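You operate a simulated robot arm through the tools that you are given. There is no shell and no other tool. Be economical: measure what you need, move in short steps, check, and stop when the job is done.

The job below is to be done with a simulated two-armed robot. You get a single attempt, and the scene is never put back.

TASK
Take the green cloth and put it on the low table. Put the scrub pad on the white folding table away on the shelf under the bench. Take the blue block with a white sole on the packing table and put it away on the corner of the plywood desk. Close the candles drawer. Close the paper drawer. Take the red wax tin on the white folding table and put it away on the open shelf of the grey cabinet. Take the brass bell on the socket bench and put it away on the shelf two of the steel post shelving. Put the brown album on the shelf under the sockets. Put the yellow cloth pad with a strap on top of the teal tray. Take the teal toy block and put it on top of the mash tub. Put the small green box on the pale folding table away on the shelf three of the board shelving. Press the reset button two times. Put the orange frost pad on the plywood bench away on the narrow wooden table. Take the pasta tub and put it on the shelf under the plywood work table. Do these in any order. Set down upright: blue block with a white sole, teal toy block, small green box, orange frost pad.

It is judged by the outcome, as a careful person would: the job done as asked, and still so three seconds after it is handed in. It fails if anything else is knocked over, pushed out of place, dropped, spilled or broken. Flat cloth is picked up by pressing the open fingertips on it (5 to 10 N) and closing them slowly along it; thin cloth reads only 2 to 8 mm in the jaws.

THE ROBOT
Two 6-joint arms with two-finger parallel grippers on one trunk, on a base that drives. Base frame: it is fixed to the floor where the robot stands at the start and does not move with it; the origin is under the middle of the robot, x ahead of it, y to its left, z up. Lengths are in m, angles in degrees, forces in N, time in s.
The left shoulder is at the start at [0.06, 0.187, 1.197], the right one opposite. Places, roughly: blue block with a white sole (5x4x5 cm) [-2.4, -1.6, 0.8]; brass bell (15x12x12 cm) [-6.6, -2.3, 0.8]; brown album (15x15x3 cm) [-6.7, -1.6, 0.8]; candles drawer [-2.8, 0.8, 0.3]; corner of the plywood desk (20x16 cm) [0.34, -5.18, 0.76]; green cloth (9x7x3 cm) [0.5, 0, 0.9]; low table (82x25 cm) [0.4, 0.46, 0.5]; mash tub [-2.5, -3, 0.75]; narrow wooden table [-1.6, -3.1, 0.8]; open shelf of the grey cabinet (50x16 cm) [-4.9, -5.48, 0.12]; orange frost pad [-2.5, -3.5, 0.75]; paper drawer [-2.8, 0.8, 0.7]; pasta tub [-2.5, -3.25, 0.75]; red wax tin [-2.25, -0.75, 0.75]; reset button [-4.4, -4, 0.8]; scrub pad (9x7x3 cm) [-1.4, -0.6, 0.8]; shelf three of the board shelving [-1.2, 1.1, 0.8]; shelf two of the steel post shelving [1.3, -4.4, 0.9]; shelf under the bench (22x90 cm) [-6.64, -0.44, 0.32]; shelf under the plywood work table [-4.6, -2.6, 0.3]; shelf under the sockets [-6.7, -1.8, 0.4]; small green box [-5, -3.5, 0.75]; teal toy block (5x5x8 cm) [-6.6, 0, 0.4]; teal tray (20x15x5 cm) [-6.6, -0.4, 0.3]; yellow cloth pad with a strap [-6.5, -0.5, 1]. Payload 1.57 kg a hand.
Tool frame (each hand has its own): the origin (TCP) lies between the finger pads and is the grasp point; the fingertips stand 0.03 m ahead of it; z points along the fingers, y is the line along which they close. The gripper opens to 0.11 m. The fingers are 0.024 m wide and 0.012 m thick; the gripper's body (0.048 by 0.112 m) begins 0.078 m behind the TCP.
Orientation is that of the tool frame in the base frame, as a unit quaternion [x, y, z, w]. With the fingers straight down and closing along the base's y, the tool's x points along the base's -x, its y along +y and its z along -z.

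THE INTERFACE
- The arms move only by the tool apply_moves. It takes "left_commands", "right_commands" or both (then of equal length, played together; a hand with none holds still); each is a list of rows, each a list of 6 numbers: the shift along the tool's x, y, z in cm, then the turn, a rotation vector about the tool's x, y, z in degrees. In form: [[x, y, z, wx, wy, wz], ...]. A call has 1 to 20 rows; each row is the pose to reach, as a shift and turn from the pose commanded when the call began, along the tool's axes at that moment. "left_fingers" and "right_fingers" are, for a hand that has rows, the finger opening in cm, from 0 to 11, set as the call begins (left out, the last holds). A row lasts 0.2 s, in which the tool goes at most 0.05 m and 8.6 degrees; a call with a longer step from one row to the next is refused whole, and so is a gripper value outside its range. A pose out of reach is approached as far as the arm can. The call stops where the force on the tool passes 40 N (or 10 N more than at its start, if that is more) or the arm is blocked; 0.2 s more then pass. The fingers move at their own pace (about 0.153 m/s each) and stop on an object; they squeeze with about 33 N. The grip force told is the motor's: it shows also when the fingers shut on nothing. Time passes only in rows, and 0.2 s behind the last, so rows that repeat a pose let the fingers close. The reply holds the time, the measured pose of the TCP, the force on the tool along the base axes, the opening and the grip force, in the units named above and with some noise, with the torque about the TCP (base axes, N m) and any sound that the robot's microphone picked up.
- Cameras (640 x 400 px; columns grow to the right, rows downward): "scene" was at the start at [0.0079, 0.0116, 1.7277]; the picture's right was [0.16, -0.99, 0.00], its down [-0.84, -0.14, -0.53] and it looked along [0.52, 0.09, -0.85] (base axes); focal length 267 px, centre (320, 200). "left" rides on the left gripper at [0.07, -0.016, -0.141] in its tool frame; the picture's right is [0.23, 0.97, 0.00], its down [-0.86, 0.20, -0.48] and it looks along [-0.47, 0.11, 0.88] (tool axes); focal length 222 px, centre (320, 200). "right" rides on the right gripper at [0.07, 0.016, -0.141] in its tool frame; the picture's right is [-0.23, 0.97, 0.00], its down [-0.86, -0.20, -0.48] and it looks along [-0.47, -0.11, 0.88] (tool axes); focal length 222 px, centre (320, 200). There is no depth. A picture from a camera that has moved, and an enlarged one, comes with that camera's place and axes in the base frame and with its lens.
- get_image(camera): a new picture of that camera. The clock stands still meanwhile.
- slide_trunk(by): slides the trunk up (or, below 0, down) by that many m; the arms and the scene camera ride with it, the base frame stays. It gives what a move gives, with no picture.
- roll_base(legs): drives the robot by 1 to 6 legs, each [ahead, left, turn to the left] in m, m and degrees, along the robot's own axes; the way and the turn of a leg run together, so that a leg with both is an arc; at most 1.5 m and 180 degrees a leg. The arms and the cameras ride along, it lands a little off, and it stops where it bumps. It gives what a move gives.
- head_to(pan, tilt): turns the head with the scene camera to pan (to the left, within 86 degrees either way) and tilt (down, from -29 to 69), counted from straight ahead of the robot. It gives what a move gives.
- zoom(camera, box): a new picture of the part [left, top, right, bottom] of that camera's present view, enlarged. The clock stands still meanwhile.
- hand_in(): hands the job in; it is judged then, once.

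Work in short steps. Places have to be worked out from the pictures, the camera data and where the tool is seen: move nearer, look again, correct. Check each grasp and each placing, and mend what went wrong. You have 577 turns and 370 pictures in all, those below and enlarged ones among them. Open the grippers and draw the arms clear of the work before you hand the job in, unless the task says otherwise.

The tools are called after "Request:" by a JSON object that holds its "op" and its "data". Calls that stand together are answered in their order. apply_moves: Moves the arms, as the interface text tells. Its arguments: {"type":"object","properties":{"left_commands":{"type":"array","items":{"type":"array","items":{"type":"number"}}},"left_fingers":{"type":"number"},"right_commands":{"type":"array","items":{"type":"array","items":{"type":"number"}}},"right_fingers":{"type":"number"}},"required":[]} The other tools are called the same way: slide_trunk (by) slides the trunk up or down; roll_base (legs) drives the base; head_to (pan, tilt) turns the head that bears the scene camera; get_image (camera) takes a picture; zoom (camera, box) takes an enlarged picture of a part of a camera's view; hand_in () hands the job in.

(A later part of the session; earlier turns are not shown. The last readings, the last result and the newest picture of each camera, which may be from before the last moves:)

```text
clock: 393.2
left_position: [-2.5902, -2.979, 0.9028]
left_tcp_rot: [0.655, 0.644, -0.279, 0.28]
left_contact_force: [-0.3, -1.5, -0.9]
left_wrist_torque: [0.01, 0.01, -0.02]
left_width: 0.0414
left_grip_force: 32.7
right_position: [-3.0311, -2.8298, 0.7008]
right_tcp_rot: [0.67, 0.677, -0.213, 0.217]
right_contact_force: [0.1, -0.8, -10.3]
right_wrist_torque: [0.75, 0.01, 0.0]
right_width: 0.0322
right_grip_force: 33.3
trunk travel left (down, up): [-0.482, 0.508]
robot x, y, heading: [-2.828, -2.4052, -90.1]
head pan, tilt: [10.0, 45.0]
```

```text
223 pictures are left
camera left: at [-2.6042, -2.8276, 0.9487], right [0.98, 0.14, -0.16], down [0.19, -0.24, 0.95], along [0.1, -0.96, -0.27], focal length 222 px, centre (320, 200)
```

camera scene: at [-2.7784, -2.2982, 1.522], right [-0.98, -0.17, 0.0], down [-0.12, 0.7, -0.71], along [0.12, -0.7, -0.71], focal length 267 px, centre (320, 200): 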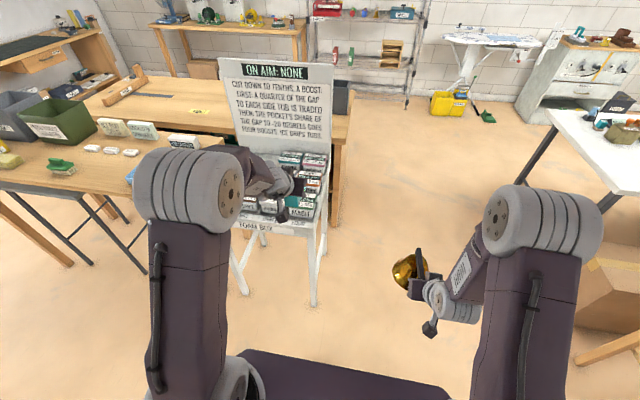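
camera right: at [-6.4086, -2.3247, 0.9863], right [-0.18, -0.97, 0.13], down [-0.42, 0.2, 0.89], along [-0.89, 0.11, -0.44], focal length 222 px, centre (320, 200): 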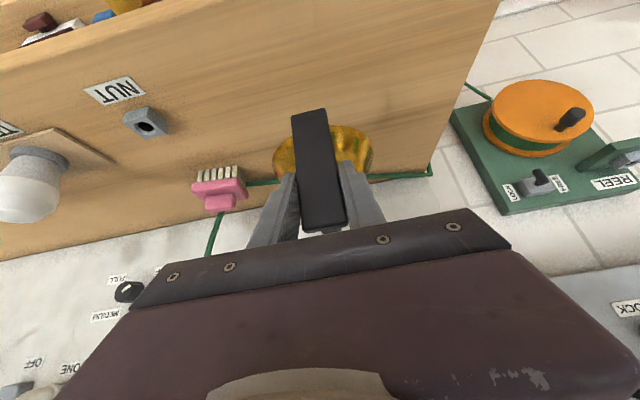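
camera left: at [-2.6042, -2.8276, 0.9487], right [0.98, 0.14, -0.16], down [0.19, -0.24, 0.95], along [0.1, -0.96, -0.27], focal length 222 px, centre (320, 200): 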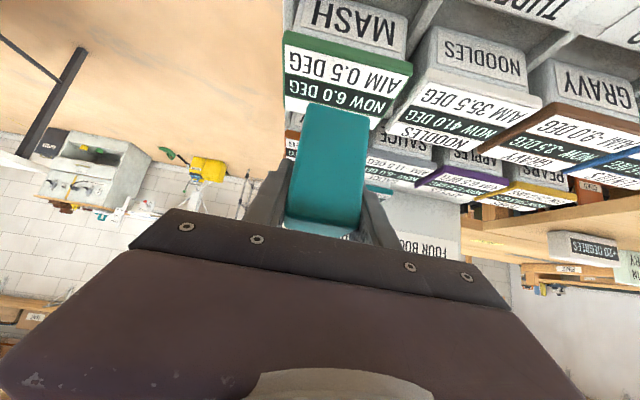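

Lid spans x -2.635…-2.54, y -2.953…-3.03; the block sits at about (-2.59, -2.983). I lower by trunk in small steps.

Request:
{"op": "slide_trunk", "data": {"by": -0.035}}

Request:
{"op": "get_image", "data": {"camera": "left"}}

```text
clock: 394.0
left_position: [-2.589, -2.9768, 0.869]
left_tcp_rot: [0.654, 0.644, -0.281, 0.279]
left_contact_force: [0.6, 0.6, -1.1]
left_wrist_torque: [0.0, 0.01, -0.01]
left_width: 0.0413
left_grip_force: 32.7
right_position: [-3.031, -2.8295, 0.6678]
right_tcp_rot: [0.67, 0.677, -0.213, 0.217]
right_contact_force: [-0.2, 0.7, -9.0]
right_wrist_torque: [0.75, 0.02, -0.03]
right_width: 0.0323
right_grip_force: 33.4
trunk travel left (down, up): [-0.447, 0.543]
robot x, y, heading: [-2.8303, -2.4055, -90.1]
head pan, tilt: [10.0, 45.0]
```

```text
222 pictures are left
camera left: at [-2.604, -2.8266, 0.9141], right [0.98, 0.14, -0.16], down [0.19, -0.24, 0.95], along [0.1, -0.96, -0.26], focal length 222 px, centre (320, 200)
```

left: 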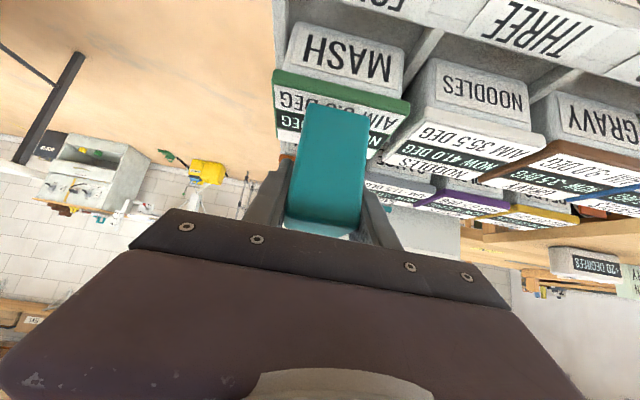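

The block's front face slightly overhangs the lid's front edge; I roll 2.2 cm farther ahead before setting down.

Request:
{"op": "roll_base", "data": {"legs": [[0.022, 0, 0]]}}

Request:
{"op": "slide_trunk", "data": {"by": -0.012}}

Request:
{"op": "get_image", "data": {"camera": "left"}}

```text
clock: 394.8
left_position: [-2.59, -3.0005, 0.8679]
left_tcp_rot: [0.655, 0.645, -0.279, 0.279]
left_contact_force: [0.2, -0.8, -1.0]
left_wrist_torque: [-0.04, 0.03, -0.01]
left_width: 0.0415
left_grip_force: 32.8
right_position: [-3.0298, -2.8522, 0.6663]
right_tcp_rot: [0.671, 0.677, -0.213, 0.215]
right_contact_force: [-0.8, -0.6, -10.1]
right_wrist_torque: [0.77, -0.02, 0.0]
right_width: 0.0319
right_grip_force: 33.2
trunk travel left (down, up): [-0.447, 0.543]
robot x, y, heading: [-2.8291, -2.427, -90.1]
head pan, tilt: [10.0, 45.0]
```

```text
clock: 395.4
left_position: [-2.5904, -2.9992, 0.8563]
left_tcp_rot: [0.655, 0.644, -0.279, 0.279]
left_contact_force: [-0.7, -0.1, 0.0]
left_wrist_torque: [-0.03, 0.03, -0.01]
left_width: 0.0414
left_grip_force: 33.2
right_position: [-3.0304, -2.8509, 0.6552]
right_tcp_rot: [0.671, 0.677, -0.213, 0.216]
right_contact_force: [0.3, 1.0, -9.5]
right_wrist_torque: [0.74, -0.02, -0.01]
right_width: 0.0319
right_grip_force: 33.1
trunk travel left (down, up): [-0.435, 0.555]
robot x, y, heading: [-2.8259, -2.4284, -89.9]
head pan, tilt: [10.0, 45.0]
```

```text
221 pictures are left
camera left: at [-2.6039, -2.849, 0.902], right [0.98, 0.14, -0.16], down [0.19, -0.24, 0.95], along [0.1, -0.96, -0.27], focal length 222 px, centre (320, 200)
```

left: 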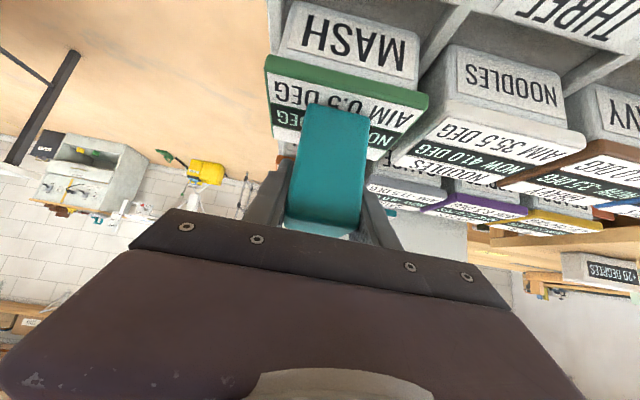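

Now inset properly. I keep lowering until contact.

Request:
{"op": "slide_trunk", "data": {"by": -0.012}}

Request:
{"op": "slide_trunk", "data": {"by": -0.008}}

```text
clock: 396.0
left_position: [-2.5913, -2.9986, 0.845]
left_tcp_rot: [0.655, 0.644, -0.28, 0.279]
left_contact_force: [-1.2, -1.4, 8.5]
left_wrist_torque: [-0.04, 0.13, -0.02]
left_width: 0.0417
left_grip_force: 33.0
right_position: [-3.0302, -2.8518, 0.643]
right_tcp_rot: [0.671, 0.676, -0.214, 0.217]
right_contact_force: [0.0, 0.7, -9.9]
right_wrist_torque: [0.75, 0.0, -0.02]
right_width: 0.0318
right_grip_force: 32.8
trunk travel left (down, up): [-0.423, 0.567]
robot x, y, heading: [-2.826, -2.4253, -90.1]
head pan, tilt: [10.0, 45.0]
```

```text
clock: 396.6
left_position: [-2.5908, -2.9996, 0.8388]
left_tcp_rot: [0.654, 0.644, -0.28, 0.281]
left_contact_force: [-1.4, -1.5, 23.5]
left_wrist_torque: [0.09, 0.33, 0.05]
left_width: 0.0416
left_grip_force: 32.8
right_position: [-3.0321, -2.8505, 0.6356]
right_tcp_rot: [0.671, 0.676, -0.214, 0.217]
right_contact_force: [-0.8, 0.1, -8.9]
right_wrist_torque: [0.75, -0.01, -0.03]
right_width: 0.0319
right_grip_force: 33.4
trunk travel left (down, up): [-0.415, 0.575]
robot x, y, heading: [-2.8259, -2.4271, -90.1]
head pan, tilt: [10.0, 45.0]
```

Contact at 23 N; I ease up 6 mm and open.

Request:
{"op": "slide_trunk", "data": {"by": 0.007}}

Request:
{"op": "apply_moves", "data": {"left_commands": [[0, 0, 0, 0, 0, 0], [0, 0, 0, 0, 0, 0], [0, 0, 0, 0, 0, 0]], "left_fingers": 6.5}}

Request:
{"op": "get_image", "data": {"camera": "left"}}

```text
clock: 397.1
left_position: [-2.5904, -3.0001, 0.8407]
left_tcp_rot: [0.655, 0.645, -0.278, 0.279]
left_contact_force: [0.0, -0.5, -0.6]
left_wrist_torque: [0.02, 0.0, -0.02]
left_width: 0.0415
left_grip_force: 32.7
right_position: [-3.0311, -2.8519, 0.6419]
right_tcp_rot: [0.671, 0.676, -0.213, 0.216]
right_contact_force: [-0.2, 0.3, -9.0]
right_wrist_torque: [0.76, 0.02, -0.01]
right_width: 0.0319
right_grip_force: 32.6
trunk travel left (down, up): [-0.422, 0.568]
robot x, y, heading: [-2.828, -2.4287, -90.0]
head pan, tilt: [10.0, 45.0]
```

```text
clock: 397.9
left_position: [-2.5915, -2.9995, 0.8423]
left_tcp_rot: [0.655, 0.645, -0.28, 0.279]
left_contact_force: [0.0, 0.5, 0.5]
left_wrist_torque: [-0.02, -0.01, -0.03]
left_width: 0.065
left_grip_force: 0.0
right_position: [-3.0304, -2.8525, 0.6419]
right_tcp_rot: [0.671, 0.676, -0.214, 0.216]
right_contact_force: [0.4, -0.3, -9.1]
right_wrist_torque: [0.72, -0.02, -0.02]
right_width: 0.0319
right_grip_force: 32.1
trunk travel left (down, up): [-0.422, 0.568]
robot x, y, heading: [-2.8273, -2.4311, -90.0]
head pan, tilt: [10.0, 45.0]
```

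```text
220 pictures are left
camera left: at [-2.6039, -2.849, 0.889], right [0.98, 0.14, -0.16], down [0.19, -0.24, 0.95], along [0.1, -0.96, -0.27], focal length 222 px, centre (320, 200)
```

left: 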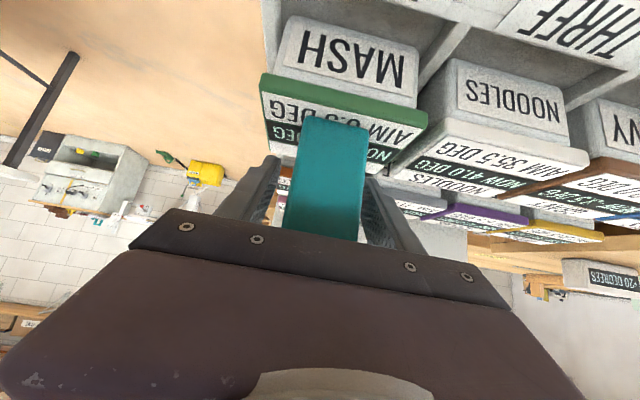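

The block stands on MASH. I raise the trunk straight up, then back away, and check.

Request:
{"op": "slide_trunk", "data": {"by": 0.15}}

Request:
{"op": "roll_base", "data": {"legs": [[-0.2, 0, 0]]}}

Request:
{"op": "slide_trunk", "data": {"by": 0.2}}

Request:
{"op": "zoom", "data": {"camera": "scene", "box": [190, 100, 390, 270]}}

```text
clock: 399.7
left_position: [-2.5903, -3.0002, 0.9926]
left_tcp_rot: [0.655, 0.645, -0.279, 0.279]
left_contact_force: [0.7, 0.1, -0.7]
left_wrist_torque: [-0.01, -0.01, 0.01]
left_width: 0.0648
left_grip_force: 0.1
right_position: [-3.0304, -2.8525, 0.7931]
right_tcp_rot: [0.671, 0.677, -0.213, 0.216]
right_contact_force: [0.2, 0.5, -9.4]
right_wrist_torque: [0.76, -0.01, 0.0]
right_width: 0.0317
right_grip_force: 33.4
trunk travel left (down, up): [-0.572, 0.418]
robot x, y, heading: [-2.8283, -2.4271, -89.8]
head pan, tilt: [10.0, 45.0]
```

```text
clock: 401.3
left_position: [-2.5883, -2.8015, 0.9933]
left_tcp_rot: [0.655, 0.644, -0.279, 0.279]
left_contact_force: [0.5, 1.0, 0.6]
left_wrist_torque: [0.04, -0.04, 0.01]
left_width: 0.0649
left_grip_force: 0.0
right_position: [-3.0311, -2.653, 0.7919]
right_tcp_rot: [0.671, 0.676, -0.214, 0.217]
right_contact_force: [0.6, 0.6, -9.8]
right_wrist_torque: [0.74, 0.02, -0.05]
right_width: 0.0321
right_grip_force: 32.4
trunk travel left (down, up): [-0.572, 0.418]
robot x, y, heading: [-2.8277, -2.2319, -90.2]
head pan, tilt: [10.0, 45.0]
```

```text
clock: 403.4
left_position: [-2.5888, -2.8017, 1.1931]
left_tcp_rot: [0.655, 0.644, -0.279, 0.279]
left_contact_force: [-0.2, -0.2, 0.0]
left_wrist_torque: [0.0, 0.0, 0.0]
left_width: 0.0649
left_grip_force: 0.0
right_position: [-3.0304, -2.6528, 0.9918]
right_tcp_rot: [0.671, 0.676, -0.213, 0.216]
right_contact_force: [0.8, -0.4, -10.4]
right_wrist_torque: [0.76, 0.04, 0.03]
right_width: 0.0321
right_grip_force: 33.1
trunk travel left (down, up): [-0.772, 0.218]
robot x, y, heading: [-2.8291, -2.2291, -90.0]
head pan, tilt: [10.0, 45.0]
```

```text
2.35 times, centred on (290, 185) of scene
camera zoom: at [-2.8146, -2.251, 1.692], right [-0.98, -0.17, 0.0], down [-0.12, 0.7, -0.71], along [0.12, -0.7, -0.71], focal length 629 px, centre (391, 235)
```

zoom: 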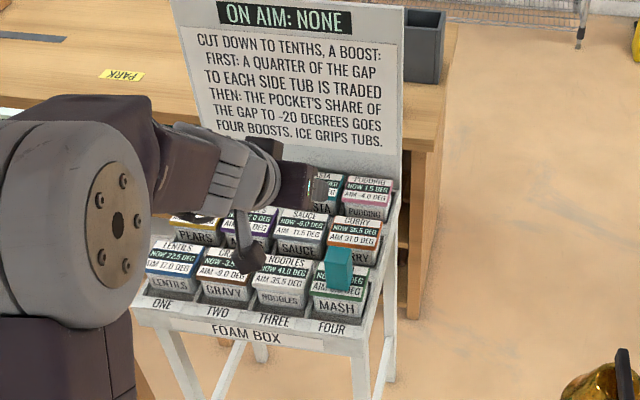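

The teal block stands on MASH. With the bell in the right hand, I next take the blue block with the left and deliver both to the southeast. I turn to face north and line up with the blue block.

Request:
{"op": "roll_base", "data": {"legs": [[0, 0, 180], [0, -0.62, 0]]}}

Request:
{"op": "head_to", "data": {"pan": 10, "tilt": 45}}

Request:
{"op": "get_image", "data": {"camera": "scene"}}

Request:
{"op": "get_image", "data": {"camera": "left"}}

```text
clock: 414.2
left_position: [-2.4373, -1.6647, 1.1924]
left_tcp_rot: [-0.634, 0.666, 0.274, 0.284]
left_contact_force: [-0.3, 0.1, -0.3]
left_wrist_torque: [-0.01, 0.02, 0.03]
left_width: 0.0651
left_grip_force: 0.1
right_position: [-2.0011, -1.8269, 0.9924]
right_tcp_rot: [-0.664, 0.683, 0.212, 0.217]
right_contact_force: [0.4, -0.2, -9.4]
right_wrist_torque: [-0.78, 0.06, 0.01]
right_width: 0.0318
right_grip_force: 33.0
trunk travel left (down, up): [-0.772, 0.218]
robot x, y, heading: [-2.2168, -2.2431, 88.1]
head pan, tilt: [10.0, 45.0]
```

```text
clock: 414.8
left_position: [-2.4376, -1.6644, 1.1929]
left_tcp_rot: [-0.633, 0.666, 0.275, 0.284]
left_contact_force: [0.2, -0.3, -0.1]
left_wrist_torque: [0.02, 0.01, 0.02]
left_width: 0.0648
left_grip_force: 0.0
right_position: [-2.003, -1.8276, 0.9916]
right_tcp_rot: [-0.665, 0.682, 0.213, 0.217]
right_contact_force: [0.3, -1.4, -9.0]
right_wrist_torque: [-0.77, 0.01, 0.0]
right_width: 0.032
right_grip_force: 32.9
trunk travel left (down, up): [-0.772, 0.218]
robot x, y, heading: [-2.2197, -2.2437, 88.2]
head pan, tilt: [10.0, 45.0]
```

```text
218 pictures are left
camera scene: at [-2.2319, -2.2216, 1.692], right [0.99, 0.14, 0.0], down [0.1, -0.7, -0.71], along [-0.1, 0.7, -0.71], focal length 267 px, centre (320, 200)
```

scene: 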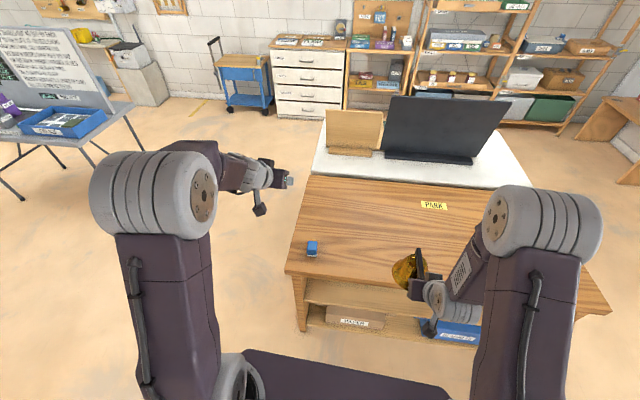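

```text
217 pictures are left
camera left: at [-2.4274, -1.8153, 1.2389], right [-0.98, -0.11, -0.16], down [-0.18, 0.25, 0.95], along [-0.06, 0.96, -0.27], focal length 222 px, centre (320, 200)
```

left: 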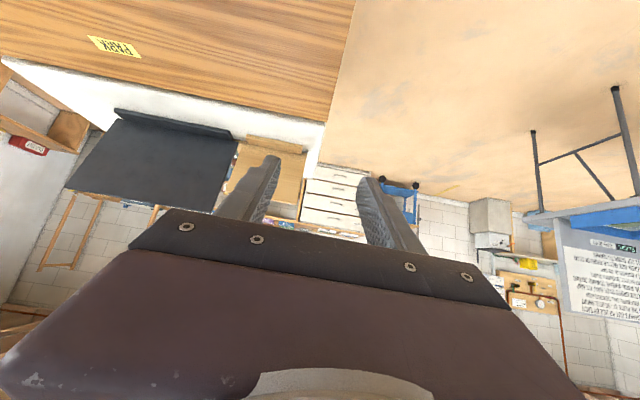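

Request:
{"op": "zoom", "data": {"camera": "scene", "box": [285, 228, 345, 268]}}

```text
10.00 times, centred on (315, 248) of scene
camera zoom: at [-2.2319, -2.2216, 1.692], right [0.99, 0.14, 0.0], down [0.1, -0.7, -0.71], along [-0.1, 0.7, -0.71], focal length 2674 px, centre (370, -280)
```

zoom: 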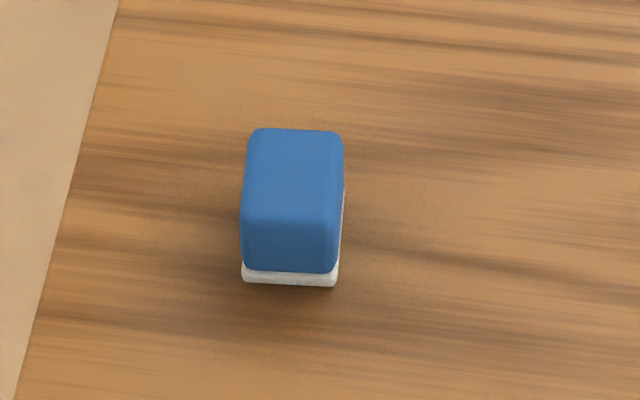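

Block: x ≈ -2.346 (3.7 cm wide), y -1.653…-1.60, table 0.80. Before lowering, I pull the right hand with the bell up and back so it stays clear of the table.

Request:
{"op": "apply_moves", "data": {"right_commands": [[0.8, 0, -2.5, 0, 0, 0], [1.6, 0, -5, 0, 0, 0], [2.4, 0, -7.5, 0, 0, 0], [3.2, 0, -10, 0, 0, 0], [4, 0, -12, 0, 0, 0], [4.4, 0, -13.6, 0, 0, 0]]}}

```text
clock: 416.2
left_position: [-2.4364, -1.6642, 1.194]
left_tcp_rot: [-0.633, 0.665, 0.275, 0.284]
left_contact_force: [0.0, -0.3, 0.4]
left_wrist_torque: [0.01, 0.01, -0.02]
left_width: 0.0651
left_grip_force: 0.1
right_position: [-1.9815, -1.8453, 1.1084]
right_tcp_rot: [-0.665, 0.683, 0.21, 0.215]
right_contact_force: [0.8, -2.2, -9.9]
right_wrist_torque: [-0.81, 0.02, -0.01]
right_width: 0.0319
right_grip_force: 33.1
right hand out of reach, approached as far as the arm can: row 1, 2, 3, 4, 5, 6
trunk travel left (down, up): [-0.772, 0.218]
robot x, y, heading: [-2.2179, -2.2403, 88.0]
head pan, tilt: [10.0, 45.0]
```

Better to grip the blue block with the left hand vertical. I rotate it down and square the heading.

Request:
{"op": "apply_moves", "data": {"left_commands": [[0, 0, 0, 0, 8, 0], [0, 0, 0, 0, 16, 0], [0, 0, 0, 0, 24, 0], [0, 0, 0, 0, 32, 0], [0, 0, 0, 0, 40, 0], [0, 0, 0, 0, 46.6, 0]], "left_fingers": 7}}

Request:
{"op": "roll_base", "data": {"legs": [[0, 0, 2], [0, -0.08, 0]]}}

Request:
{"op": "get_image", "data": {"camera": "left"}}

```text
clock: 417.6
left_position: [-2.4368, -1.6743, 1.1893]
left_tcp_rot: [-0.69, 0.724, 0.0, -0.004]
left_contact_force: [0.2, 0.1, -0.2]
left_wrist_torque: [0.0, 0.01, 0.02]
left_width: 0.07
left_grip_force: 0.0
left hand out of reach, approached as far as the arm can: row 1, 6
right_position: [-1.981, -1.8418, 1.1079]
right_tcp_rot: [-0.666, 0.683, 0.211, 0.215]
right_contact_force: [-0.1, 0.6, -9.4]
right_wrist_torque: [-0.76, 0.0, 0.0]
right_width: 0.0321
right_grip_force: 33.3
trunk travel left (down, up): [-0.772, 0.218]
robot x, y, heading: [-2.2154, -2.2437, 87.9]
head pan, tilt: [10.0, 45.0]
```

```text
clock: 419.0
left_position: [-2.3797, -1.682, 1.1891]
left_tcp_rot: [-0.702, 0.712, 0.001, -0.001]
left_contact_force: [-1.0, 0.9, 0.5]
left_wrist_torque: [0.02, 0.0, -0.01]
left_width: 0.0701
left_grip_force: 0.0
right_position: [-1.9176, -1.8348, 1.1093]
right_tcp_rot: [0.678, -0.67, -0.215, -0.213]
right_contact_force: [-0.4, 0.3, -9.4]
right_wrist_torque: [-0.76, -0.02, 0.01]
right_width: 0.0318
right_grip_force: 33.5
trunk travel left (down, up): [-0.772, 0.218]
robot x, y, heading: [-2.1364, -2.2444, 90.3]
head pan, tilt: [10.0, 45.0]
```

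```text
215 pictures are left
camera left: at [-2.364, -1.7512, 1.3304], right [-0.98, -0.22, 0.0], down [-0.19, 0.86, 0.48], along [-0.11, 0.47, -0.88], focal length 222 px, centre (320, 200)
```

left: 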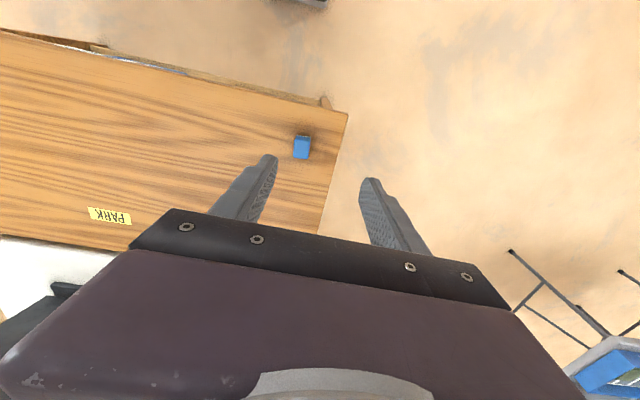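

I lower the trunk 0.2 m (bell bottom stays just above table height), roll 3 cm ahead, and descend with the arm.

Request:
{"op": "slide_trunk", "data": {"by": -0.2}}

Request:
{"op": "roll_base", "data": {"legs": [[0.03, 0, 0]]}}

Request:
{"op": "apply_moves", "data": {"left_commands": [[-1, -1, 3, 0, 0, 0], [-2, -2, 6, 0, 0, 0], [-2.5, -3, 9, 0, 0, 0], [-2.5, -3, 11, 0, 0, 0]]}}

Request:
{"op": "get_image", "data": {"camera": "left"}}

```text
clock: 421.2
left_position: [-2.3774, -1.682, 0.9905]
left_tcp_rot: [-0.703, 0.711, 0.001, -0.002]
left_contact_force: [0.5, 0.2, 0.6]
left_wrist_torque: [-0.01, -0.01, 0.0]
left_width: 0.0702
left_grip_force: 0.1
right_position: [-1.9144, -1.8361, 0.9098]
right_tcp_rot: [0.677, -0.671, -0.215, -0.212]
right_contact_force: [-0.5, 0.4, -9.2]
right_wrist_torque: [-0.73, -0.02, 0.02]
right_width: 0.0319
right_grip_force: 33.3
trunk travel left (down, up): [-0.572, 0.418]
robot x, y, heading: [-2.1373, -2.2457, 90.1]
head pan, tilt: [10.0, 45.0]
```

```text
clock: 422.0
left_position: [-2.376, -1.652, 0.9908]
left_tcp_rot: [-0.703, 0.712, 0.002, -0.002]
left_contact_force: [-0.4, 0.6, 0.6]
left_wrist_torque: [0.02, -0.01, 0.02]
left_width: 0.0699
left_grip_force: 0.1
right_position: [-1.9144, -1.8073, 0.909]
right_tcp_rot: [0.678, -0.67, -0.215, -0.213]
right_contact_force: [0.3, -0.2, -9.3]
right_wrist_torque: [-0.71, -0.03, 0.01]
right_width: 0.0319
right_grip_force: 32.9
trunk travel left (down, up): [-0.572, 0.418]
robot x, y, heading: [-2.1401, -2.2177, 90.4]
head pan, tilt: [10.0, 45.0]
```

```text
clock: 423.0
left_position: [-2.3488, -1.628, 0.8792]
left_tcp_rot: [-0.702, 0.712, 0.002, -0.002]
left_contact_force: [-0.5, -1.0, 0.1]
left_wrist_torque: [0.01, -0.02, -0.03]
left_width: 0.0701
left_grip_force: 0.1
right_position: [-1.9146, -1.8058, 0.9085]
right_tcp_rot: [0.678, -0.671, -0.214, -0.212]
right_contact_force: [-0.7, -0.7, -9.7]
right_wrist_torque: [-0.76, -0.01, 0.01]
right_width: 0.0319
right_grip_force: 32.8
trunk travel left (down, up): [-0.572, 0.418]
robot x, y, heading: [-2.1394, -2.2148, 90.1]
head pan, tilt: [10.0, 45.0]
```

```text
214 pictures are left
camera left: at [-2.3319, -1.698, 1.0207], right [-0.98, -0.22, 0.01], down [-0.19, 0.86, 0.48], along [-0.11, 0.47, -0.88], focal length 222 px, centre (320, 200)
```

left: 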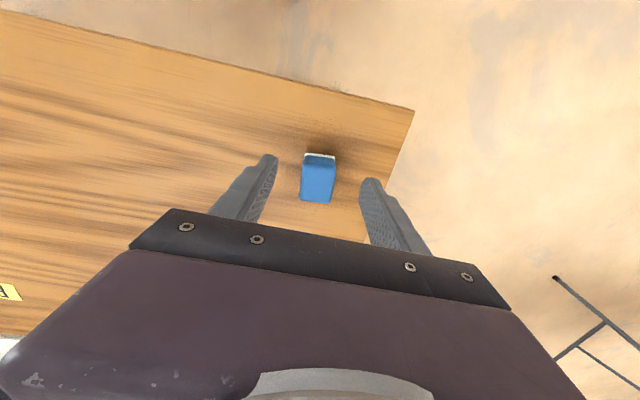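

Centred. I descend 4.3 cm and close.

Request:
{"op": "apply_moves", "data": {"left_commands": [[0, 0, 2, 0, 0, 0], [0, 0, 3.5, 0, 0, 0], [0, 0, 4.3, 0, 0, 0], [0, 0, 4.3, 0, 0, 0]]}}

Request:
{"op": "apply_moves", "data": {"left_commands": [[0, 0, 0, 0, 0, 0], [0, 0, 0, 0, 0, 0], [0, 0, 0, 0, 0, 0]], "left_fingers": 2}}

Request:
{"op": "apply_moves", "data": {"left_commands": [[0, 0, -2, 0, 0, 0], [0, 0, -5, 0, 0, 0], [0, 0, -9, 0, 0, 0], [0, 0, -11, 0, 0, 0]]}}

Request:
{"op": "get_image", "data": {"camera": "left"}}

```text
clock: 424.0
left_position: [-2.3493, -1.6276, 0.8374]
left_tcp_rot: [-0.703, 0.712, 0.002, -0.003]
left_contact_force: [0.2, -0.1, 0.3]
left_wrist_torque: [0.0, 0.03, 0.01]
left_width: 0.07
left_grip_force: 0.0
right_position: [-1.9148, -1.8062, 0.9087]
right_tcp_rot: [0.678, -0.671, -0.215, -0.211]
right_contact_force: [0.1, 0.0, -9.0]
right_wrist_torque: [-0.76, -0.03, -0.01]
right_width: 0.032
right_grip_force: 32.5
trunk travel left (down, up): [-0.572, 0.418]
robot x, y, heading: [-2.1375, -2.2156, 90.2]
head pan, tilt: [10.0, 45.0]
```

```text
clock: 424.8
left_position: [-2.3482, -1.6274, 0.8373]
left_tcp_rot: [-0.703, 0.712, 0.001, -0.002]
left_contact_force: [-0.4, 0.3, 0.1]
left_wrist_torque: [-0.02, -0.03, -0.03]
left_width: 0.0201
left_grip_force: 0.0
right_position: [-1.9146, -1.8067, 0.9077]
right_tcp_rot: [0.678, -0.671, -0.213, -0.211]
right_contact_force: [-0.4, -0.4, -9.2]
right_wrist_torque: [-0.74, -0.04, -0.02]
right_width: 0.032
right_grip_force: 32.6
trunk travel left (down, up): [-0.572, 0.418]
robot x, y, heading: [-2.1347, -2.217, 90.2]
head pan, tilt: [10.0, 45.0]
```

```text
clock: 425.8
left_position: [-2.3474, -1.6335, 0.9454]
left_tcp_rot: [-0.703, 0.711, 0.002, -0.003]
left_contact_force: [0.3, 0.0, 0.0]
left_wrist_torque: [0.01, 0.0, -0.01]
left_width: 0.0199
left_grip_force: 0.1
left hand out of reach, approached as far as the arm can: row 4
right_position: [-1.9141, -1.806, 0.9078]
right_tcp_rot: [0.677, -0.671, -0.215, -0.212]
right_contact_force: [-1.1, -0.2, -8.9]
right_wrist_torque: [-0.78, -0.03, -0.01]
right_width: 0.0318
right_grip_force: 33.3
trunk travel left (down, up): [-0.572, 0.418]
robot x, y, heading: [-2.1359, -2.2142, 89.9]
head pan, tilt: [10.0, 45.0]
```

```text
213 pictures are left
camera left: at [-2.3309, -1.703, 1.0865], right [-0.98, -0.22, 0.01], down [-0.19, 0.86, 0.48], along [-0.11, 0.47, -0.88], focal length 222 px, centre (320, 200)
```

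left: 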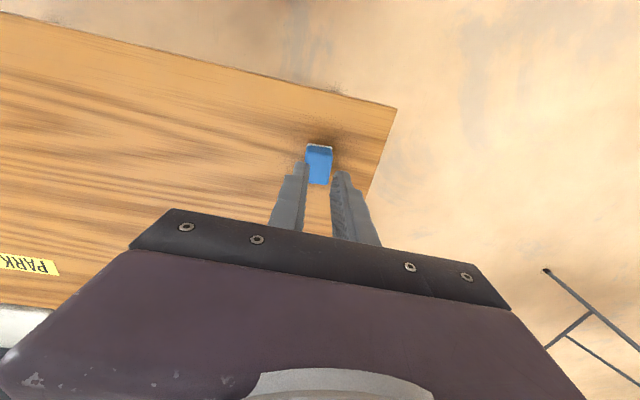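

The fingers closed above it — the table is at about 0.75, block centre ≈ (-2.354, -1.597). I reopen, roll 5 cm ahead, lower the trunk 4 cm, and descend again.

Request:
{"op": "roll_base", "data": {"legs": [[0.045, 0, 0]]}}

Request:
{"op": "slide_trunk", "data": {"by": -0.04}}

Request:
{"op": "apply_moves", "data": {"left_commands": [[0, 0.7, 0, 0, 0, 0], [0, 0.7, 0, 0, 0, 0], [0, 0.7, 2, 0, 0, 0], [0, 0.7, 4, 0, 0, 0]], "left_fingers": 7}}

Request:
{"op": "get_image", "data": {"camera": "left"}}

```text
clock: 426.7
left_position: [-2.3465, -1.5896, 0.9448]
left_tcp_rot: [-0.703, 0.711, 0.002, -0.002]
left_contact_force: [0.1, 1.0, 0.4]
left_wrist_torque: [-0.04, -0.01, -0.03]
left_width: 0.0198
left_grip_force: 0.0
right_position: [-1.9152, -1.7618, 0.9093]
right_tcp_rot: [0.677, -0.671, -0.215, -0.212]
right_contact_force: [-0.3, 0.5, -9.6]
right_wrist_torque: [-0.78, -0.02, 0.0]
right_width: 0.032
right_grip_force: 33.1
trunk travel left (down, up): [-0.572, 0.418]
robot x, y, heading: [-2.136, -2.1732, 90.1]
head pan, tilt: [10.0, 45.0]
```

```text
clock: 427.5
left_position: [-2.3471, -1.5892, 0.9056]
left_tcp_rot: [-0.703, 0.711, 0.001, -0.002]
left_contact_force: [0.3, 0.4, -0.1]
left_wrist_torque: [0.03, 0.01, 0.02]
left_width: 0.0199
left_grip_force: 0.0
right_position: [-1.9147, -1.763, 0.8684]
right_tcp_rot: [0.678, -0.671, -0.215, -0.211]
right_contact_force: [0.4, -0.1, -8.5]
right_wrist_torque: [-0.73, -0.03, 0.02]
right_width: 0.032
right_grip_force: 32.7
trunk travel left (down, up): [-0.532, 0.458]
robot x, y, heading: [-2.1412, -2.1717, 90.0]
head pan, tilt: [10.0, 45.0]
```

```text
clock: 428.5
left_position: [-2.3541, -1.5864, 0.8642]
left_tcp_rot: [-0.704, 0.71, 0.002, -0.001]
left_contact_force: [0.0, 0.6, -0.4]
left_wrist_torque: [0.01, 0.02, -0.01]
left_width: 0.0697
left_grip_force: 0.2
right_position: [-1.9154, -1.7627, 0.8684]
right_tcp_rot: [0.677, -0.672, -0.215, -0.211]
right_contact_force: [-0.4, 0.2, -9.5]
right_wrist_torque: [-0.74, 0.0, -0.02]
right_width: 0.0318
right_grip_force: 33.0
trunk travel left (down, up): [-0.532, 0.458]
robot x, y, heading: [-2.1359, -2.1711, 90.1]
head pan, tilt: [10.0, 45.0]
```

```text
212 pictures are left
camera left: at [-2.3385, -1.6573, 1.0052], right [-0.98, -0.21, 0.01], down [-0.19, 0.86, 0.48], along [-0.11, 0.47, -0.88], focal length 222 px, centre (320, 200)
```

left: 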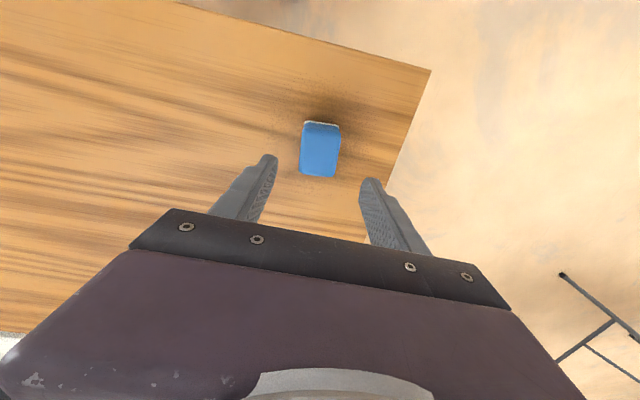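

Block centre now reads (-2.352, -1.598). I shift back 1.1 cm and descend to TCP 0.785.

Request:
{"op": "apply_moves", "data": {"left_commands": [[0.6, 0, 2.5, 0, 0, 0], [1.1, 0, 5, 0, 0, 0], [1.1, 0, 7, 0, 0, 0], [1.1, 0, 7.9, 0, 0, 0], [1.1, 0, 7.9, 0, 0, 0]]}}

Request:
{"op": "get_image", "data": {"camera": "left"}}

```text
clock: 429.7
left_position: [-2.3552, -1.6008, 0.7861]
left_tcp_rot: [-0.703, 0.712, 0.002, -0.002]
left_contact_force: [0.4, -0.4, 0.9]
left_wrist_torque: [-0.02, -0.01, 0.02]
left_width: 0.0697
left_grip_force: 0.0
right_position: [-1.9152, -1.763, 0.8675]
right_tcp_rot: [0.678, -0.671, -0.215, -0.211]
right_contact_force: [-0.7, 0.6, -9.1]
right_wrist_torque: [-0.76, -0.03, -0.03]
right_width: 0.032
right_grip_force: 32.9
trunk travel left (down, up): [-0.532, 0.458]
robot x, y, heading: [-2.1387, -2.17, 90.1]
head pan, tilt: [10.0, 45.0]
```

```text
211 pictures are left
camera left: at [-2.3379, -1.6699, 0.9265], right [-0.98, -0.21, 0.01], down [-0.19, 0.86, 0.48], along [-0.11, 0.47, -0.88], focal length 222 px, centre (320, 200)
```

left: 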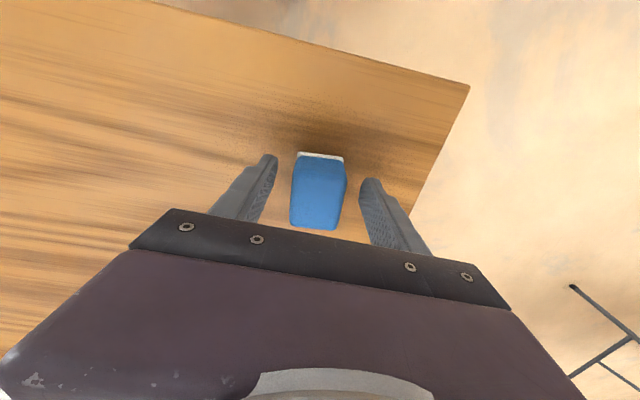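

Now the block stands between the fingers; close and lift.

Request:
{"op": "apply_moves", "data": {"left_commands": [[0, 0, 0, 0, 0, 0], [0, 0, 0, 0, 0, 0], [0, 0, 0, 0, 0, 0]], "left_fingers": 2}}

Request:
{"op": "apply_moves", "data": {"left_commands": [[0, 0, -2, 0, 0, 0], [0, 0, -5, 0, 0, 0], [0, 0, -9, 0, 0, 0], [0, 0, -11, 0, 0, 0]]}}

Request:
{"op": "get_image", "data": {"camera": "left"}}

```text
clock: 430.5
left_position: [-2.3551, -1.6004, 0.7856]
left_tcp_rot: [-0.703, 0.712, 0.001, -0.001]
left_contact_force: [-0.4, 0.1, -0.2]
left_wrist_torque: [0.0, 0.03, 0.01]
left_width: 0.039
left_grip_force: 32.8
right_position: [-1.9142, -1.7619, 0.8681]
right_tcp_rot: [0.677, -0.672, -0.214, -0.211]
right_contact_force: [-0.8, -0.8, -9.2]
right_wrist_torque: [-0.76, -0.01, 0.02]
right_width: 0.032
right_grip_force: 33.4
trunk travel left (down, up): [-0.532, 0.458]
robot x, y, heading: [-2.1413, -2.171, 89.9]
head pan, tilt: [10.0, 45.0]
```

```text
clock: 431.5
left_position: [-2.3545, -1.5994, 0.8951]
left_tcp_rot: [-0.703, 0.711, 0.001, -0.003]
left_contact_force: [-0.2, -0.2, 0.3]
left_wrist_torque: [0.03, -0.02, 0.02]
left_width: 0.0387
left_grip_force: 33.3
right_position: [-1.914, -1.7616, 0.8693]
right_tcp_rot: [0.678, -0.671, -0.214, -0.211]
right_contact_force: [-0.4, 1.1, -9.6]
right_wrist_torque: [-0.78, 0.03, 0.01]
right_width: 0.0318
right_grip_force: 32.5
trunk travel left (down, up): [-0.532, 0.458]
robot x, y, heading: [-2.1396, -2.1705, 90.2]
head pan, tilt: [10.0, 45.0]
```

```text
210 pictures are left
camera left: at [-2.3377, -1.6692, 1.037], right [-0.98, -0.21, 0.01], down [-0.19, 0.86, 0.48], along [-0.11, 0.47, -0.88], focal length 222 px, centre (320, 200)
```

left: 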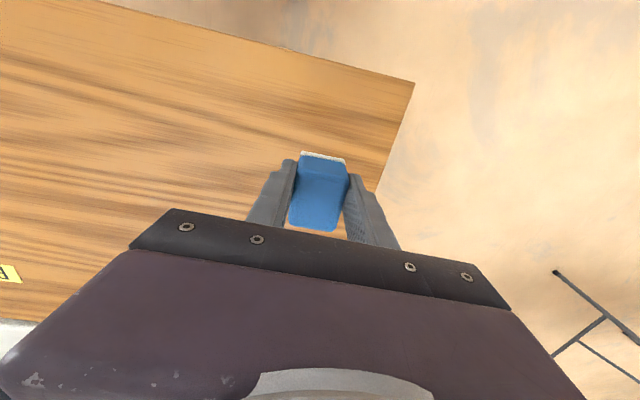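

The blue block is held (3.9 cm). Now I raise, back off, turn east and drive toward the southeast corner, then look.

Request:
{"op": "roll_base", "data": {"legs": [[-0.1, 0, 0]]}}

Request:
{"op": "slide_trunk", "data": {"by": 0.2}}

Request:
{"op": "roll_base", "data": {"legs": [[0, 0, -90], [1.5, 0, 0], [0.3, 0, -40]]}}

Request:
{"op": "head_to", "data": {"pan": 0, "tilt": 20}}

Request:
{"op": "get_image", "data": {"camera": "scene"}}

```text
clock: 432.7
left_position: [-2.3557, -1.6988, 0.8971]
left_tcp_rot: [-0.703, 0.711, 0.002, -0.001]
left_contact_force: [-0.3, 0.1, 0.4]
left_wrist_torque: [-0.02, -0.03, -0.03]
left_width: 0.0386
left_grip_force: 33.1
right_position: [-1.9149, -1.8617, 0.8684]
right_tcp_rot: [0.677, -0.671, -0.215, -0.212]
right_contact_force: [-0.5, 0.1, -9.2]
right_wrist_torque: [-0.76, -0.03, -0.02]
right_width: 0.0318
right_grip_force: 32.9
trunk travel left (down, up): [-0.532, 0.458]
robot x, y, heading: [-2.1373, -2.2709, 89.9]
head pan, tilt: [10.0, 45.0]
```

```text
clock: 434.9
left_position: [-2.3556, -1.6983, 1.095]
left_tcp_rot: [-0.703, 0.711, 0.001, -0.002]
left_contact_force: [0.6, -0.6, -0.6]
left_wrist_torque: [0.0, 0.0, 0.01]
left_width: 0.0385
left_grip_force: 33.4
right_position: [-1.915, -1.8598, 1.0673]
right_tcp_rot: [0.677, -0.671, -0.215, -0.212]
right_contact_force: [0.3, -0.4, -10.1]
right_wrist_torque: [-0.71, -0.03, -0.02]
right_width: 0.032
right_grip_force: 33.5
trunk travel left (down, up): [-0.732, 0.258]
robot x, y, heading: [-2.1379, -2.2684, 90.4]
head pan, tilt: [10.0, 45.0]
```

```text
clock: 447.8
left_position: [0.1726, -2.5775, 1.0962]
left_tcp_rot: [0.355, 0.935, 0.002, 0.0]
left_contact_force: [0.4, -0.7, 0.1]
left_wrist_torque: [-0.02, 0.02, -0.02]
left_width: 0.0386
left_grip_force: 33.0
right_position: [-0.2358, -2.8054, 1.0685]
right_tcp_rot: [0.328, 0.895, -0.104, 0.283]
right_contact_force: [-0.9, 0.6, -9.2]
right_wrist_torque: [0.47, 0.58, 0.01]
right_width: 0.0321
right_grip_force: 32.8
trunk travel left (down, up): [-0.732, 0.258]
robot x, y, heading: [-0.4012, -2.3649, -40.8]
head pan, tilt: [10.0, 45.0]
```

```text
clock: 448.7
left_position: [0.174, -2.5786, 1.0956]
left_tcp_rot: [0.354, 0.935, 0.003, 0.0]
left_contact_force: [-0.3, -0.4, 0.0]
left_wrist_torque: [-0.01, 0.0, 0.0]
left_width: 0.0387
left_grip_force: 33.3
right_position: [-0.2367, -2.8042, 1.0679]
right_tcp_rot: [0.327, 0.896, -0.102, 0.282]
right_contact_force: [-0.1, 0.9, -8.9]
right_wrist_torque: [0.46, 0.57, 0.02]
right_width: 0.032
right_grip_force: 33.6
trunk travel left (down, up): [-0.732, 0.258]
robot x, y, heading: [-0.4015, -2.3669, -40.8]
head pan, tilt: [0.0, 20.0]
```

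```text
209 pictures are left
camera scene: at [-0.3735, -2.3918, 1.6906], right [-0.65, -0.76, 0.0], down [-0.26, 0.22, -0.94], along [0.71, -0.61, -0.34], focal length 267 px, centre (320, 200)
```

scene: 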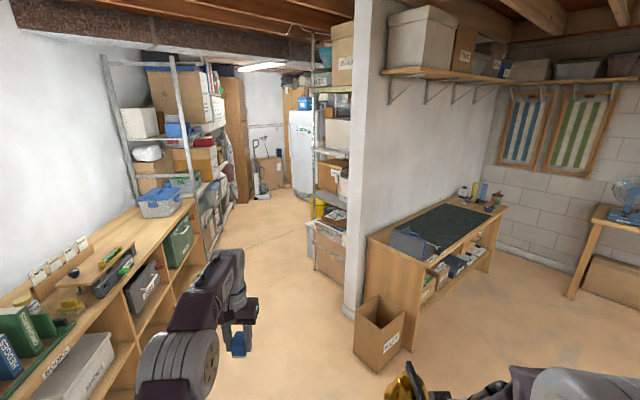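

The plywood desk runs along the partition (front edge x ≈ 0.3, y -3.7…-5.3); its far SW corner is the target. The steel post shelving is behind the partition. I zoom on both.

Request:
{"op": "zoom", "data": {"camera": "scene", "box": [360, 170, 640, 320]}}

Request:
{"op": "zoom", "data": {"camera": "scene", "box": [230, 30, 370, 310]}}

```text
2.29 times, centred on (500, 245) of scene
camera zoom: at [-0.3735, -2.3918, 1.6906], right [-0.65, -0.76, 0.0], down [-0.26, 0.22, -0.94], along [0.71, -0.61, -0.34], focal length 611 px, centre (-91, 97)
```

zoom: 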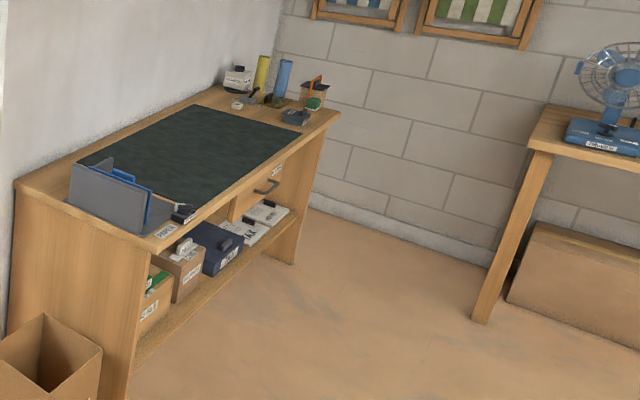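

```text
1.43 times, centred on (300, 170) of scene
camera zoom: at [-0.3735, -2.3918, 1.6906], right [-0.65, -0.76, 0.0], down [-0.26, 0.22, -0.94], along [0.71, -0.61, -0.34], focal length 382 px, centre (349, 243)
```

zoom: 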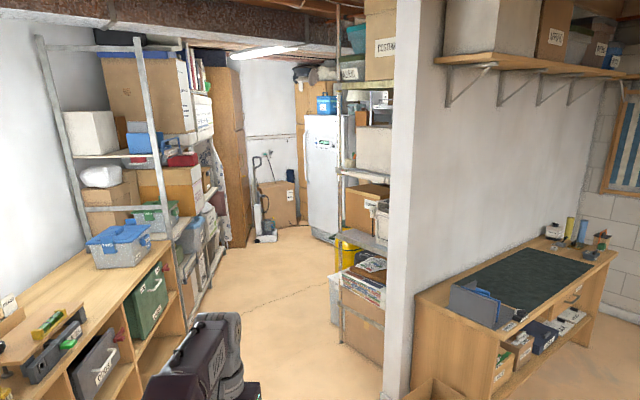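

I drive south along the desk's front, keeping x ≈ -0.3, and look at the corner.

Request:
{"op": "roll_base", "data": {"legs": [[0, 0, -49], [1.5, 0.1, 0], [0.55, 0, 0]]}}

Request:
{"op": "head_to", "data": {"pan": 35, "tilt": 40}}

Request:
{"op": "get_image", "data": {"camera": "scene"}}

```text
refused: leg 2 is longer than a leg can be; nothing moved
```

```text
clock: 449.7
left_position: [0.1736, -2.5788, 1.0962]
left_tcp_rot: [0.354, 0.935, 0.002, 0.0]
left_contact_force: [0.5, 0.3, -1.2]
left_wrist_torque: [-0.03, 0.01, 0.0]
left_width: 0.0384
left_grip_force: 32.9
right_position: [-0.2366, -2.8051, 1.0669]
right_tcp_rot: [0.327, 0.896, -0.103, 0.283]
right_contact_force: [-0.5, 0.6, -9.2]
right_wrist_torque: [0.48, 0.6, 0.01]
right_width: 0.032
right_grip_force: 33.1
trunk travel left (down, up): [-0.732, 0.258]
robot x, y, heading: [-0.3981, -2.3659, -40.8]
head pan, tilt: [35.0, 40.0]
```

```text
206 pictures are left
camera scene: at [-0.3595, -2.3398, 1.6594], right [-0.1, -0.99, 0.0], down [-0.64, 0.07, -0.77], along [0.76, -0.08, -0.64], focal length 267 px, centre (320, 200)
```

scene: 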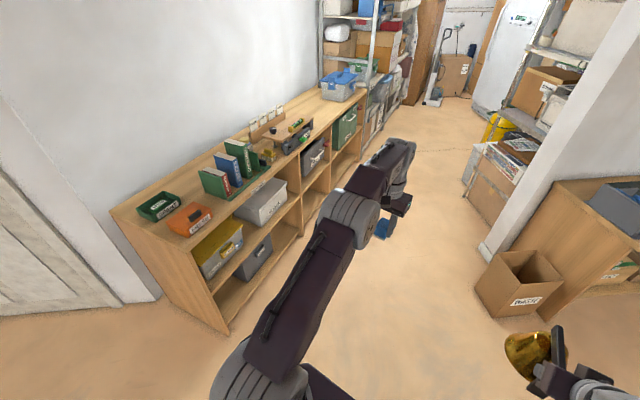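

A leg was too long; I split it.

Request:
{"op": "roll_base", "data": {"legs": [[0, 0, -49], [1.2, 0.1, 0], [0.85, 0, 0]]}}

Request:
{"op": "get_image", "data": {"camera": "scene"}}

```text
clock: 462.1
left_position: [-0.0511, -4.9584, 1.0954]
left_tcp_rot: [0.707, 0.707, 0.001, 0.002]
left_contact_force: [-0.2, 1.0, -0.5]
left_wrist_torque: [0.01, 0.0, 0.02]
left_width: 0.0383
left_grip_force: 33.2
right_position: [-0.4932, -4.8025, 1.0669]
right_tcp_rot: [0.666, 0.683, -0.209, 0.216]
right_contact_force: [0.4, 0.1, -9.4]
right_wrist_torque: [0.72, 0.02, -0.02]
right_width: 0.0319
right_grip_force: 32.6
trunk travel left (down, up): [-0.732, 0.258]
robot x, y, heading: [-0.275, -4.3959, -89.2]
head pan, tilt: [35.0, 40.0]
```

```text
205 pictures are left
camera scene: at [-0.2276, -4.4014, 1.6593], right [-0.81, -0.59, 0.0], down [-0.38, 0.52, -0.77], along [0.45, -0.62, -0.64], focal length 267 px, centre (320, 200)
```

scene: 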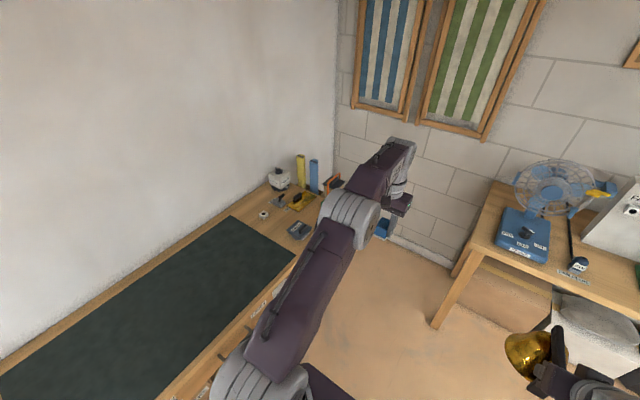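

I turn to heading -55° and look at the corner before approaching.

Request:
{"op": "roll_base", "data": {"legs": [[0, 0, 34], [0.2, -0.1, 0]]}}

Request:
{"op": "head_to", "data": {"pan": -5, "tilt": 45}}

Request:
{"op": "get_image", "data": {"camera": "scene"}}

Request:
{"op": "get_image", "data": {"camera": "left"}}

```text
clock: 465.4
left_position: [0.2601, -4.9555, 1.0972]
left_tcp_rot: [0.466, 0.885, 0.002, 0.001]
left_contact_force: [-0.6, 0.7, 1.1]
left_wrist_torque: [0.01, -0.01, -0.02]
left_width: 0.0387
left_grip_force: 34.0
right_position: [-0.1936, -5.0744, 1.0674]
right_tcp_rot: [0.435, 0.849, -0.136, 0.268]
right_contact_force: [-0.4, 0.3, -8.6]
right_wrist_torque: [0.61, 0.43, 0.0]
right_width: 0.0318
right_grip_force: 32.8
trunk travel left (down, up): [-0.732, 0.258]
robot x, y, heading: [-0.2453, -4.6149, -55.2]
head pan, tilt: [35.0, 40.0]
```

```text
clock: 466.5
left_position: [0.26, -4.955, 1.0963]
left_tcp_rot: [0.467, 0.884, 0.002, 0.001]
left_contact_force: [0.5, -0.4, 1.0]
left_wrist_torque: [0.03, 0.03, 0.0]
left_width: 0.0384
left_grip_force: 33.1
right_position: [-0.1934, -5.0752, 1.0671]
right_tcp_rot: [0.435, 0.849, -0.136, 0.267]
right_contact_force: [-0.2, 0.6, -8.9]
right_wrist_torque: [0.6, 0.45, 0.0]
right_width: 0.0317
right_grip_force: 32.9
trunk travel left (down, up): [-0.732, 0.258]
robot x, y, heading: [-0.2465, -4.6092, -54.9]
head pan, tilt: [-5.0, 45.0]
```

```text
204 pictures are left
camera scene: at [-0.2385, -4.6347, 1.6521], right [-0.86, -0.5, 0.0], down [-0.36, 0.61, -0.71], along [0.36, -0.61, -0.71], focal length 267 px, centre (320, 200)
```

scene: 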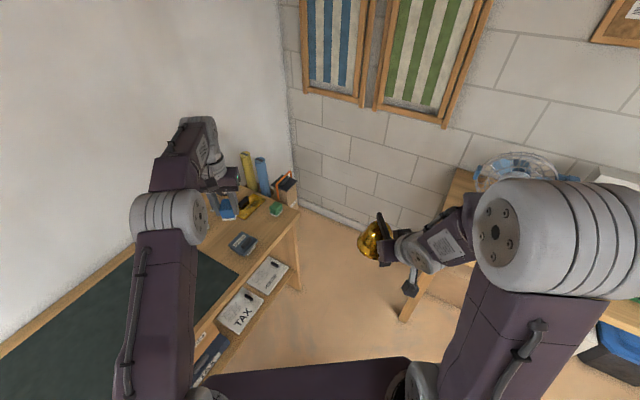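

```text
203 pictures are left
camera left: at [0.2068, -4.9071, 1.2369], right [0.68, 0.74, 0.01], down [0.65, -0.59, 0.48], along [0.36, -0.32, -0.88], focal length 222 px, centre (320, 200)
```

left: 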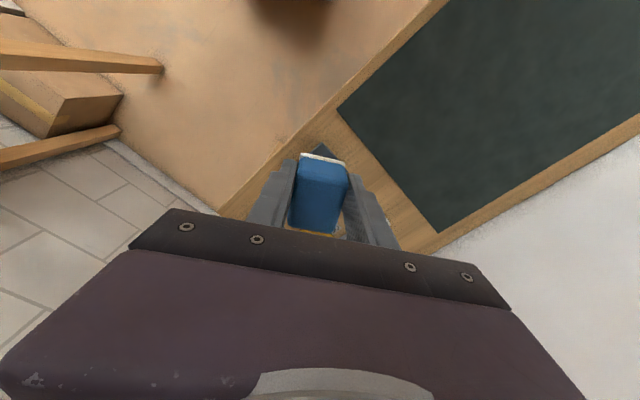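

Request:
{"op": "zoom", "data": {"camera": "scene", "box": [200, 140, 330, 270]}}

```text
3.08 times, centred on (265, 205) of scene
camera zoom: at [-0.2385, -4.6347, 1.6521], right [-0.86, -0.5, 0.0], down [-0.36, 0.61, -0.71], along [0.36, -0.61, -0.71], focal length 823 px, centre (489, 185)
```

zoom: 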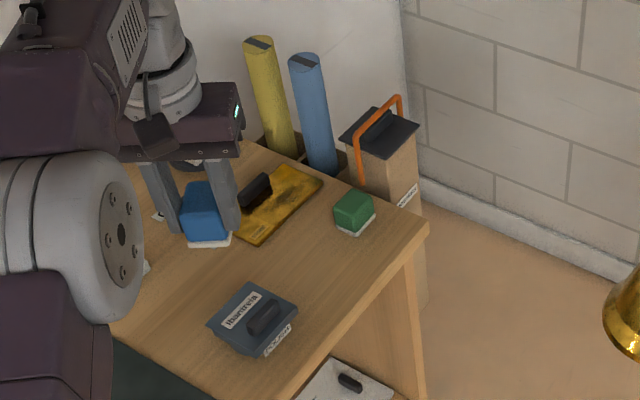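

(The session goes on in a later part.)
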